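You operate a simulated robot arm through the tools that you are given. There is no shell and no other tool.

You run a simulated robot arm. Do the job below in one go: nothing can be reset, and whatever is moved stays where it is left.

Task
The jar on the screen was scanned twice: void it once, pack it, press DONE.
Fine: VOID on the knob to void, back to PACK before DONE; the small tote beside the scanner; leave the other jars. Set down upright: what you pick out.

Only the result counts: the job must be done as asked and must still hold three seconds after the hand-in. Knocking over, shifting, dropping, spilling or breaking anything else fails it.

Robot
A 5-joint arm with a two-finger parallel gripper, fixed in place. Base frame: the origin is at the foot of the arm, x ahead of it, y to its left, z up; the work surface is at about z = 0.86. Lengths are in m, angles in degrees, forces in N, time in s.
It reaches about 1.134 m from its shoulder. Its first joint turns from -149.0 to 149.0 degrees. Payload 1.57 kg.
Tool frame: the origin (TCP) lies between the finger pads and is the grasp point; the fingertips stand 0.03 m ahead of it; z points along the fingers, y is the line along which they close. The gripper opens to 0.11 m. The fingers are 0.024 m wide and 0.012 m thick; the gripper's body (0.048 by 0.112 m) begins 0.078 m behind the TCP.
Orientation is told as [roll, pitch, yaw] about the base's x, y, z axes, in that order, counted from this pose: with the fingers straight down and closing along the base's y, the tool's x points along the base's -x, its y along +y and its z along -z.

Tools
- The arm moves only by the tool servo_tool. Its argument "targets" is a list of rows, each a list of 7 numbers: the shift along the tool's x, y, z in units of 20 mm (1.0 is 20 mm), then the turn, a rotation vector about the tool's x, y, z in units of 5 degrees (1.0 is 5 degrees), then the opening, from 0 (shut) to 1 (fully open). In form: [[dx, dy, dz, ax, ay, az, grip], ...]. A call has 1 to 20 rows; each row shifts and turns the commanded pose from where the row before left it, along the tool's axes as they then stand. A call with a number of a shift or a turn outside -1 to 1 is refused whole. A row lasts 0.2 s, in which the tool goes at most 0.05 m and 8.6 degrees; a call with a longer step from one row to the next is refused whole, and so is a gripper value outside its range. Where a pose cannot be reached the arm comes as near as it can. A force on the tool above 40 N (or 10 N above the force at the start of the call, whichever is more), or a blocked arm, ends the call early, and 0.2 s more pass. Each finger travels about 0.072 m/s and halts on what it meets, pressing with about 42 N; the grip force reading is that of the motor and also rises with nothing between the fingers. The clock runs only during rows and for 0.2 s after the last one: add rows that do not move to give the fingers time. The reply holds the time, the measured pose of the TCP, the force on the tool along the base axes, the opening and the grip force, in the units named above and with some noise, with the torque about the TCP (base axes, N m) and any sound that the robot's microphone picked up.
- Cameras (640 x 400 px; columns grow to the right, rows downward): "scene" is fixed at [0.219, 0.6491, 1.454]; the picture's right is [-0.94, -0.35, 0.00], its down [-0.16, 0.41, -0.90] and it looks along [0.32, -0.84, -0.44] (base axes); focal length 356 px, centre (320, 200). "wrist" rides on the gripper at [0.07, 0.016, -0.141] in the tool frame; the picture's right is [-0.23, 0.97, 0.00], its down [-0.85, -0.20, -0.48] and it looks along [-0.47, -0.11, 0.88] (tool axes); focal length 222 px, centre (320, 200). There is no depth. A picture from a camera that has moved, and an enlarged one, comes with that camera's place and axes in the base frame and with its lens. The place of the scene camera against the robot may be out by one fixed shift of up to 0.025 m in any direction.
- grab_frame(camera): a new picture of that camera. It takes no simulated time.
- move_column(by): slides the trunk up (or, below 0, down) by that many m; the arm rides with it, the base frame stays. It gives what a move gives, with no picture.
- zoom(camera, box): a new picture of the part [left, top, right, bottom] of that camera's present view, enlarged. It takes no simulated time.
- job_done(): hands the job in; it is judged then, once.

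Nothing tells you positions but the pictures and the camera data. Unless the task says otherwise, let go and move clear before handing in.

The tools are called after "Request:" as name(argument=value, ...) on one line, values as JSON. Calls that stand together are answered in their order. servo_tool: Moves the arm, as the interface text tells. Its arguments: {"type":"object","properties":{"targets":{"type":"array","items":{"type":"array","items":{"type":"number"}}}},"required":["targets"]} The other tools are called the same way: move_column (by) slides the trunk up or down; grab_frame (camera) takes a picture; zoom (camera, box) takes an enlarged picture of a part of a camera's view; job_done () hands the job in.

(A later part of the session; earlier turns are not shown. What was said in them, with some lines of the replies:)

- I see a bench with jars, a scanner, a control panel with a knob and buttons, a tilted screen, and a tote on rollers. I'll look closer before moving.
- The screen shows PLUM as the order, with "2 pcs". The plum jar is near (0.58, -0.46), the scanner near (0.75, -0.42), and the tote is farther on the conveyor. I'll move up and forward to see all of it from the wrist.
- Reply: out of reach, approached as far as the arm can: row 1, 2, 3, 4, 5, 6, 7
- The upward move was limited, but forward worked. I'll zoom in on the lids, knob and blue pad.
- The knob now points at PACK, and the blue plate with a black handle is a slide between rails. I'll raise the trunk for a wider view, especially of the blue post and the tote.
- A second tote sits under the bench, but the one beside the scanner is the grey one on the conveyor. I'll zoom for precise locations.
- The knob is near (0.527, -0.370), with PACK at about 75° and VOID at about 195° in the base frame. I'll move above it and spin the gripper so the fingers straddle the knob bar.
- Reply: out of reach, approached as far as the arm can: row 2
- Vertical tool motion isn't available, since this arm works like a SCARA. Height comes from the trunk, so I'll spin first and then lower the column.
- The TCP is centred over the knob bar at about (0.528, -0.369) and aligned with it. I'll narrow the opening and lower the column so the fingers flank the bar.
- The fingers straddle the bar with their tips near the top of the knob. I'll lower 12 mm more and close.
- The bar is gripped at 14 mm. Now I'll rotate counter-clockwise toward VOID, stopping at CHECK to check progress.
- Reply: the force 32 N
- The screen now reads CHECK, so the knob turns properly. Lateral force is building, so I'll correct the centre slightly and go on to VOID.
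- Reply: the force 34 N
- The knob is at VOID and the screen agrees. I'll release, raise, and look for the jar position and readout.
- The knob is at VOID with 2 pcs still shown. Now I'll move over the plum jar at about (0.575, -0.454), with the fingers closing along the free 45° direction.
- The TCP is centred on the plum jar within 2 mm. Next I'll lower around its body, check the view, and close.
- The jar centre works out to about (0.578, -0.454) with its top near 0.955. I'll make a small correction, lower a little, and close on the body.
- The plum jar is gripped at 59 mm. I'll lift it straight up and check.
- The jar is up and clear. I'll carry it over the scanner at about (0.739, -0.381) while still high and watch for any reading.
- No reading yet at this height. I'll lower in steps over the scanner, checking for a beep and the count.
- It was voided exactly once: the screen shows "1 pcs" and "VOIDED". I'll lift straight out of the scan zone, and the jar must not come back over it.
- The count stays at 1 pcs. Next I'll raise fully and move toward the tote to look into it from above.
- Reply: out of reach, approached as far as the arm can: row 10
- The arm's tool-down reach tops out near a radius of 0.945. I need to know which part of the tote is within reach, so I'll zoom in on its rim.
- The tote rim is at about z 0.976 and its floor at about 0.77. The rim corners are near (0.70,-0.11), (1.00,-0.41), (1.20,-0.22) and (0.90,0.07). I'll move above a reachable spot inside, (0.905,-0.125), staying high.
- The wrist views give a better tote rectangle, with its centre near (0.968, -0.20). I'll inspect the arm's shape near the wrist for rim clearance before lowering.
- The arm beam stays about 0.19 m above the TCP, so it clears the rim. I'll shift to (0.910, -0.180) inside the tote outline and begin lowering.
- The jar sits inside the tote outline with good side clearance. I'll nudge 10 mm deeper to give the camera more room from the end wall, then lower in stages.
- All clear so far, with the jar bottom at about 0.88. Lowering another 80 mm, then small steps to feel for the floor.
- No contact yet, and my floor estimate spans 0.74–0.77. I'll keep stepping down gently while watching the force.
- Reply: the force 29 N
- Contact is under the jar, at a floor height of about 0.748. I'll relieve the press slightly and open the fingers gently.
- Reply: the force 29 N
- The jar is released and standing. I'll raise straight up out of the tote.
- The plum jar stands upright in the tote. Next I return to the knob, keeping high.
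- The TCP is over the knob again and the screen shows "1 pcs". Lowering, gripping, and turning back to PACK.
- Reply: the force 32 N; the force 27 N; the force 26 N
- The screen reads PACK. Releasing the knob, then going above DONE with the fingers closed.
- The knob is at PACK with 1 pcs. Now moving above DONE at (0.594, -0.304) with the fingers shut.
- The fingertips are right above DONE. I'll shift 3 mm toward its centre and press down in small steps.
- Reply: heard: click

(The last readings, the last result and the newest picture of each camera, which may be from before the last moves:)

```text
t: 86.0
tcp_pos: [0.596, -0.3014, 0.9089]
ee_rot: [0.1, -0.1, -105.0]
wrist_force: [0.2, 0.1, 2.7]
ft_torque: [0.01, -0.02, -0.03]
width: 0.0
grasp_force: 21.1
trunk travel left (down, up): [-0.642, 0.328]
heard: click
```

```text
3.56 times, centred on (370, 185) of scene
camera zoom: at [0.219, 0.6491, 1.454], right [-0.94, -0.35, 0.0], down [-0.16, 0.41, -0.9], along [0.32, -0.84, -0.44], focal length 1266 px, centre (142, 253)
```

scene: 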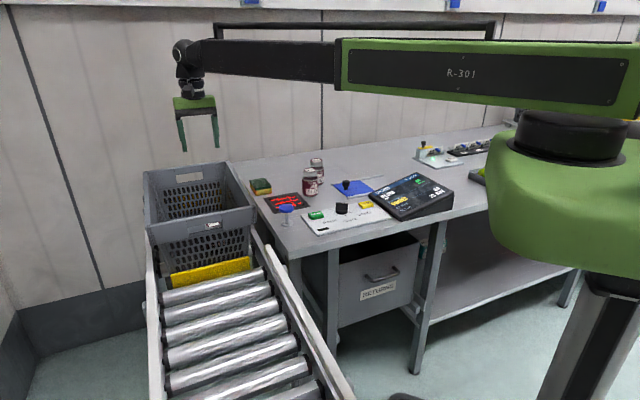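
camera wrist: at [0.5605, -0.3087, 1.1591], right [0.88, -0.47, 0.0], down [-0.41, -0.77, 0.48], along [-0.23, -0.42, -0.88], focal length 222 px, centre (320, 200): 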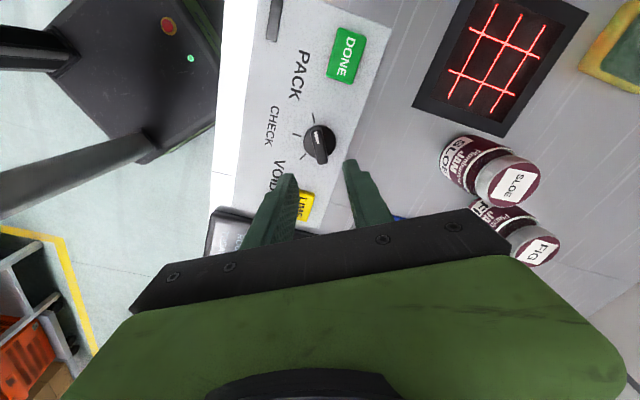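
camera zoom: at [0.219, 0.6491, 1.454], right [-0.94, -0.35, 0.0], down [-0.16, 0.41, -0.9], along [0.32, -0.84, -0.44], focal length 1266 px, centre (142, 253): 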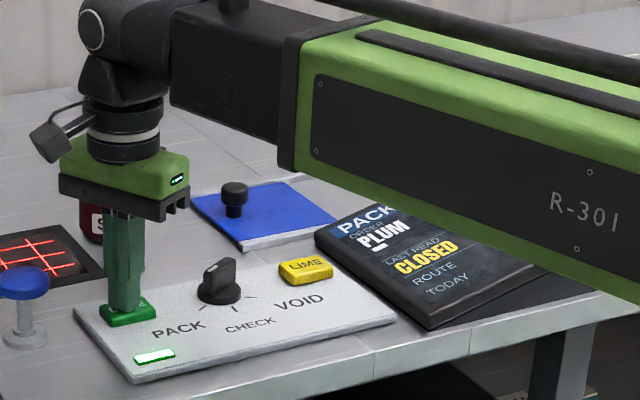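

The button clicked: the screen reads "CLOSED" and the panel lamp is lit. I'll raise clear and check the final state.

Request:
move_column(by=0.2)

Request:
grab_frame(camera="scene")

Request:
zoom(camera="scene", box=[240, 140, 460, 230])

Request:
zoom(camera="scene", box=[130, 150, 290, 270])

```text
t: 88.2
tcp_pos: [0.5955, -0.301, 1.1095]
ee_rot: [0.0, -0.1, -105.0]
wrist_force: [0.3, 0.8, -0.1]
ft_torque: [0.01, -0.03, 0.0]
width: 0.0
grasp_force: 21.5
trunk travel left (down, up): [-0.842, 0.128]
```

```text
taken
```

scene: 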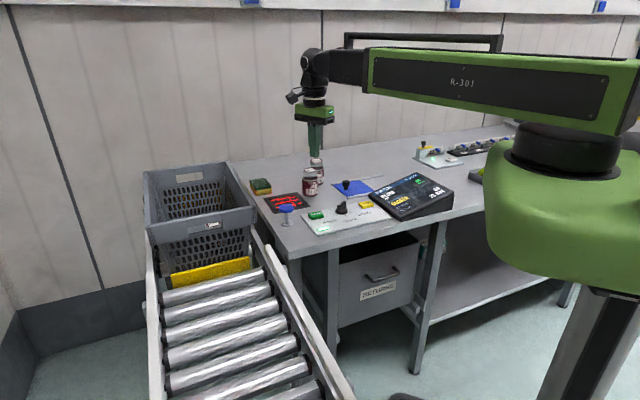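

```text
2.91 times, centred on (350, 185) of scene
camera zoom: at [0.219, 0.6491, 1.454], right [-0.94, -0.35, 0.0], down [-0.16, 0.41, -0.9], along [0.32, -0.84, -0.44], focal length 1036 px, centre (233, 244)
```

zoom: 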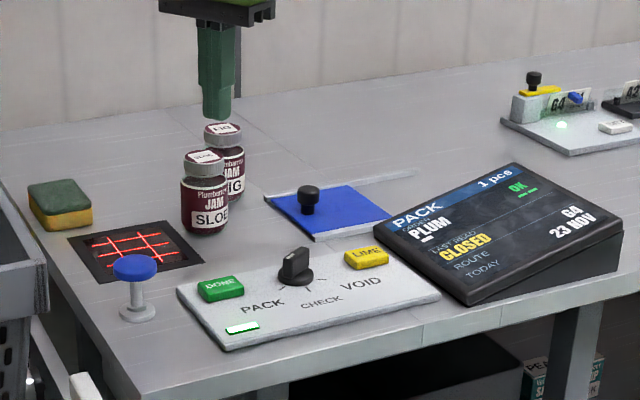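

```text
3.33 times, centred on (210, 210) of scene
camera zoom: at [0.219, 0.6491, 1.454], right [-0.94, -0.35, 0.0], down [-0.16, 0.41, -0.9], along [0.32, -0.84, -0.44], focal length 1187 px, centre (687, 167)
```

zoom: 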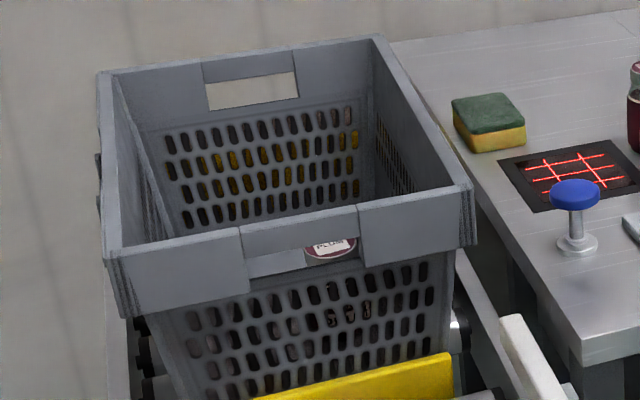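

Everything is in place: the plum jar is upright in the tote, the screen reads PACK, 1 pcs and CLOSED, and the other jars are untouched with the arm clear. Handing in.

Request:
job_done()

```text
The job is handed in.
```

The extra plum scan is voided, the jar is packed, and DONE is pressed. The job is handed in, but no verdict came back.

- **Void:** with the knob on VOID, one pass over the scanner took the count from 2 pcs to 1, and the screen showed "VOIDED".
- **Pack:** the plum jar stands upright in the grey tote beside the scanner.
- **DONE:** I turned the knob back to PACK before pressing DONE. The button clicked, and the screen showed "CLOSED" with 1 pcs.

In the last pictures the SLOE and FIG jars were still standing in their places. The gripper was empty and raised clear above the panel.
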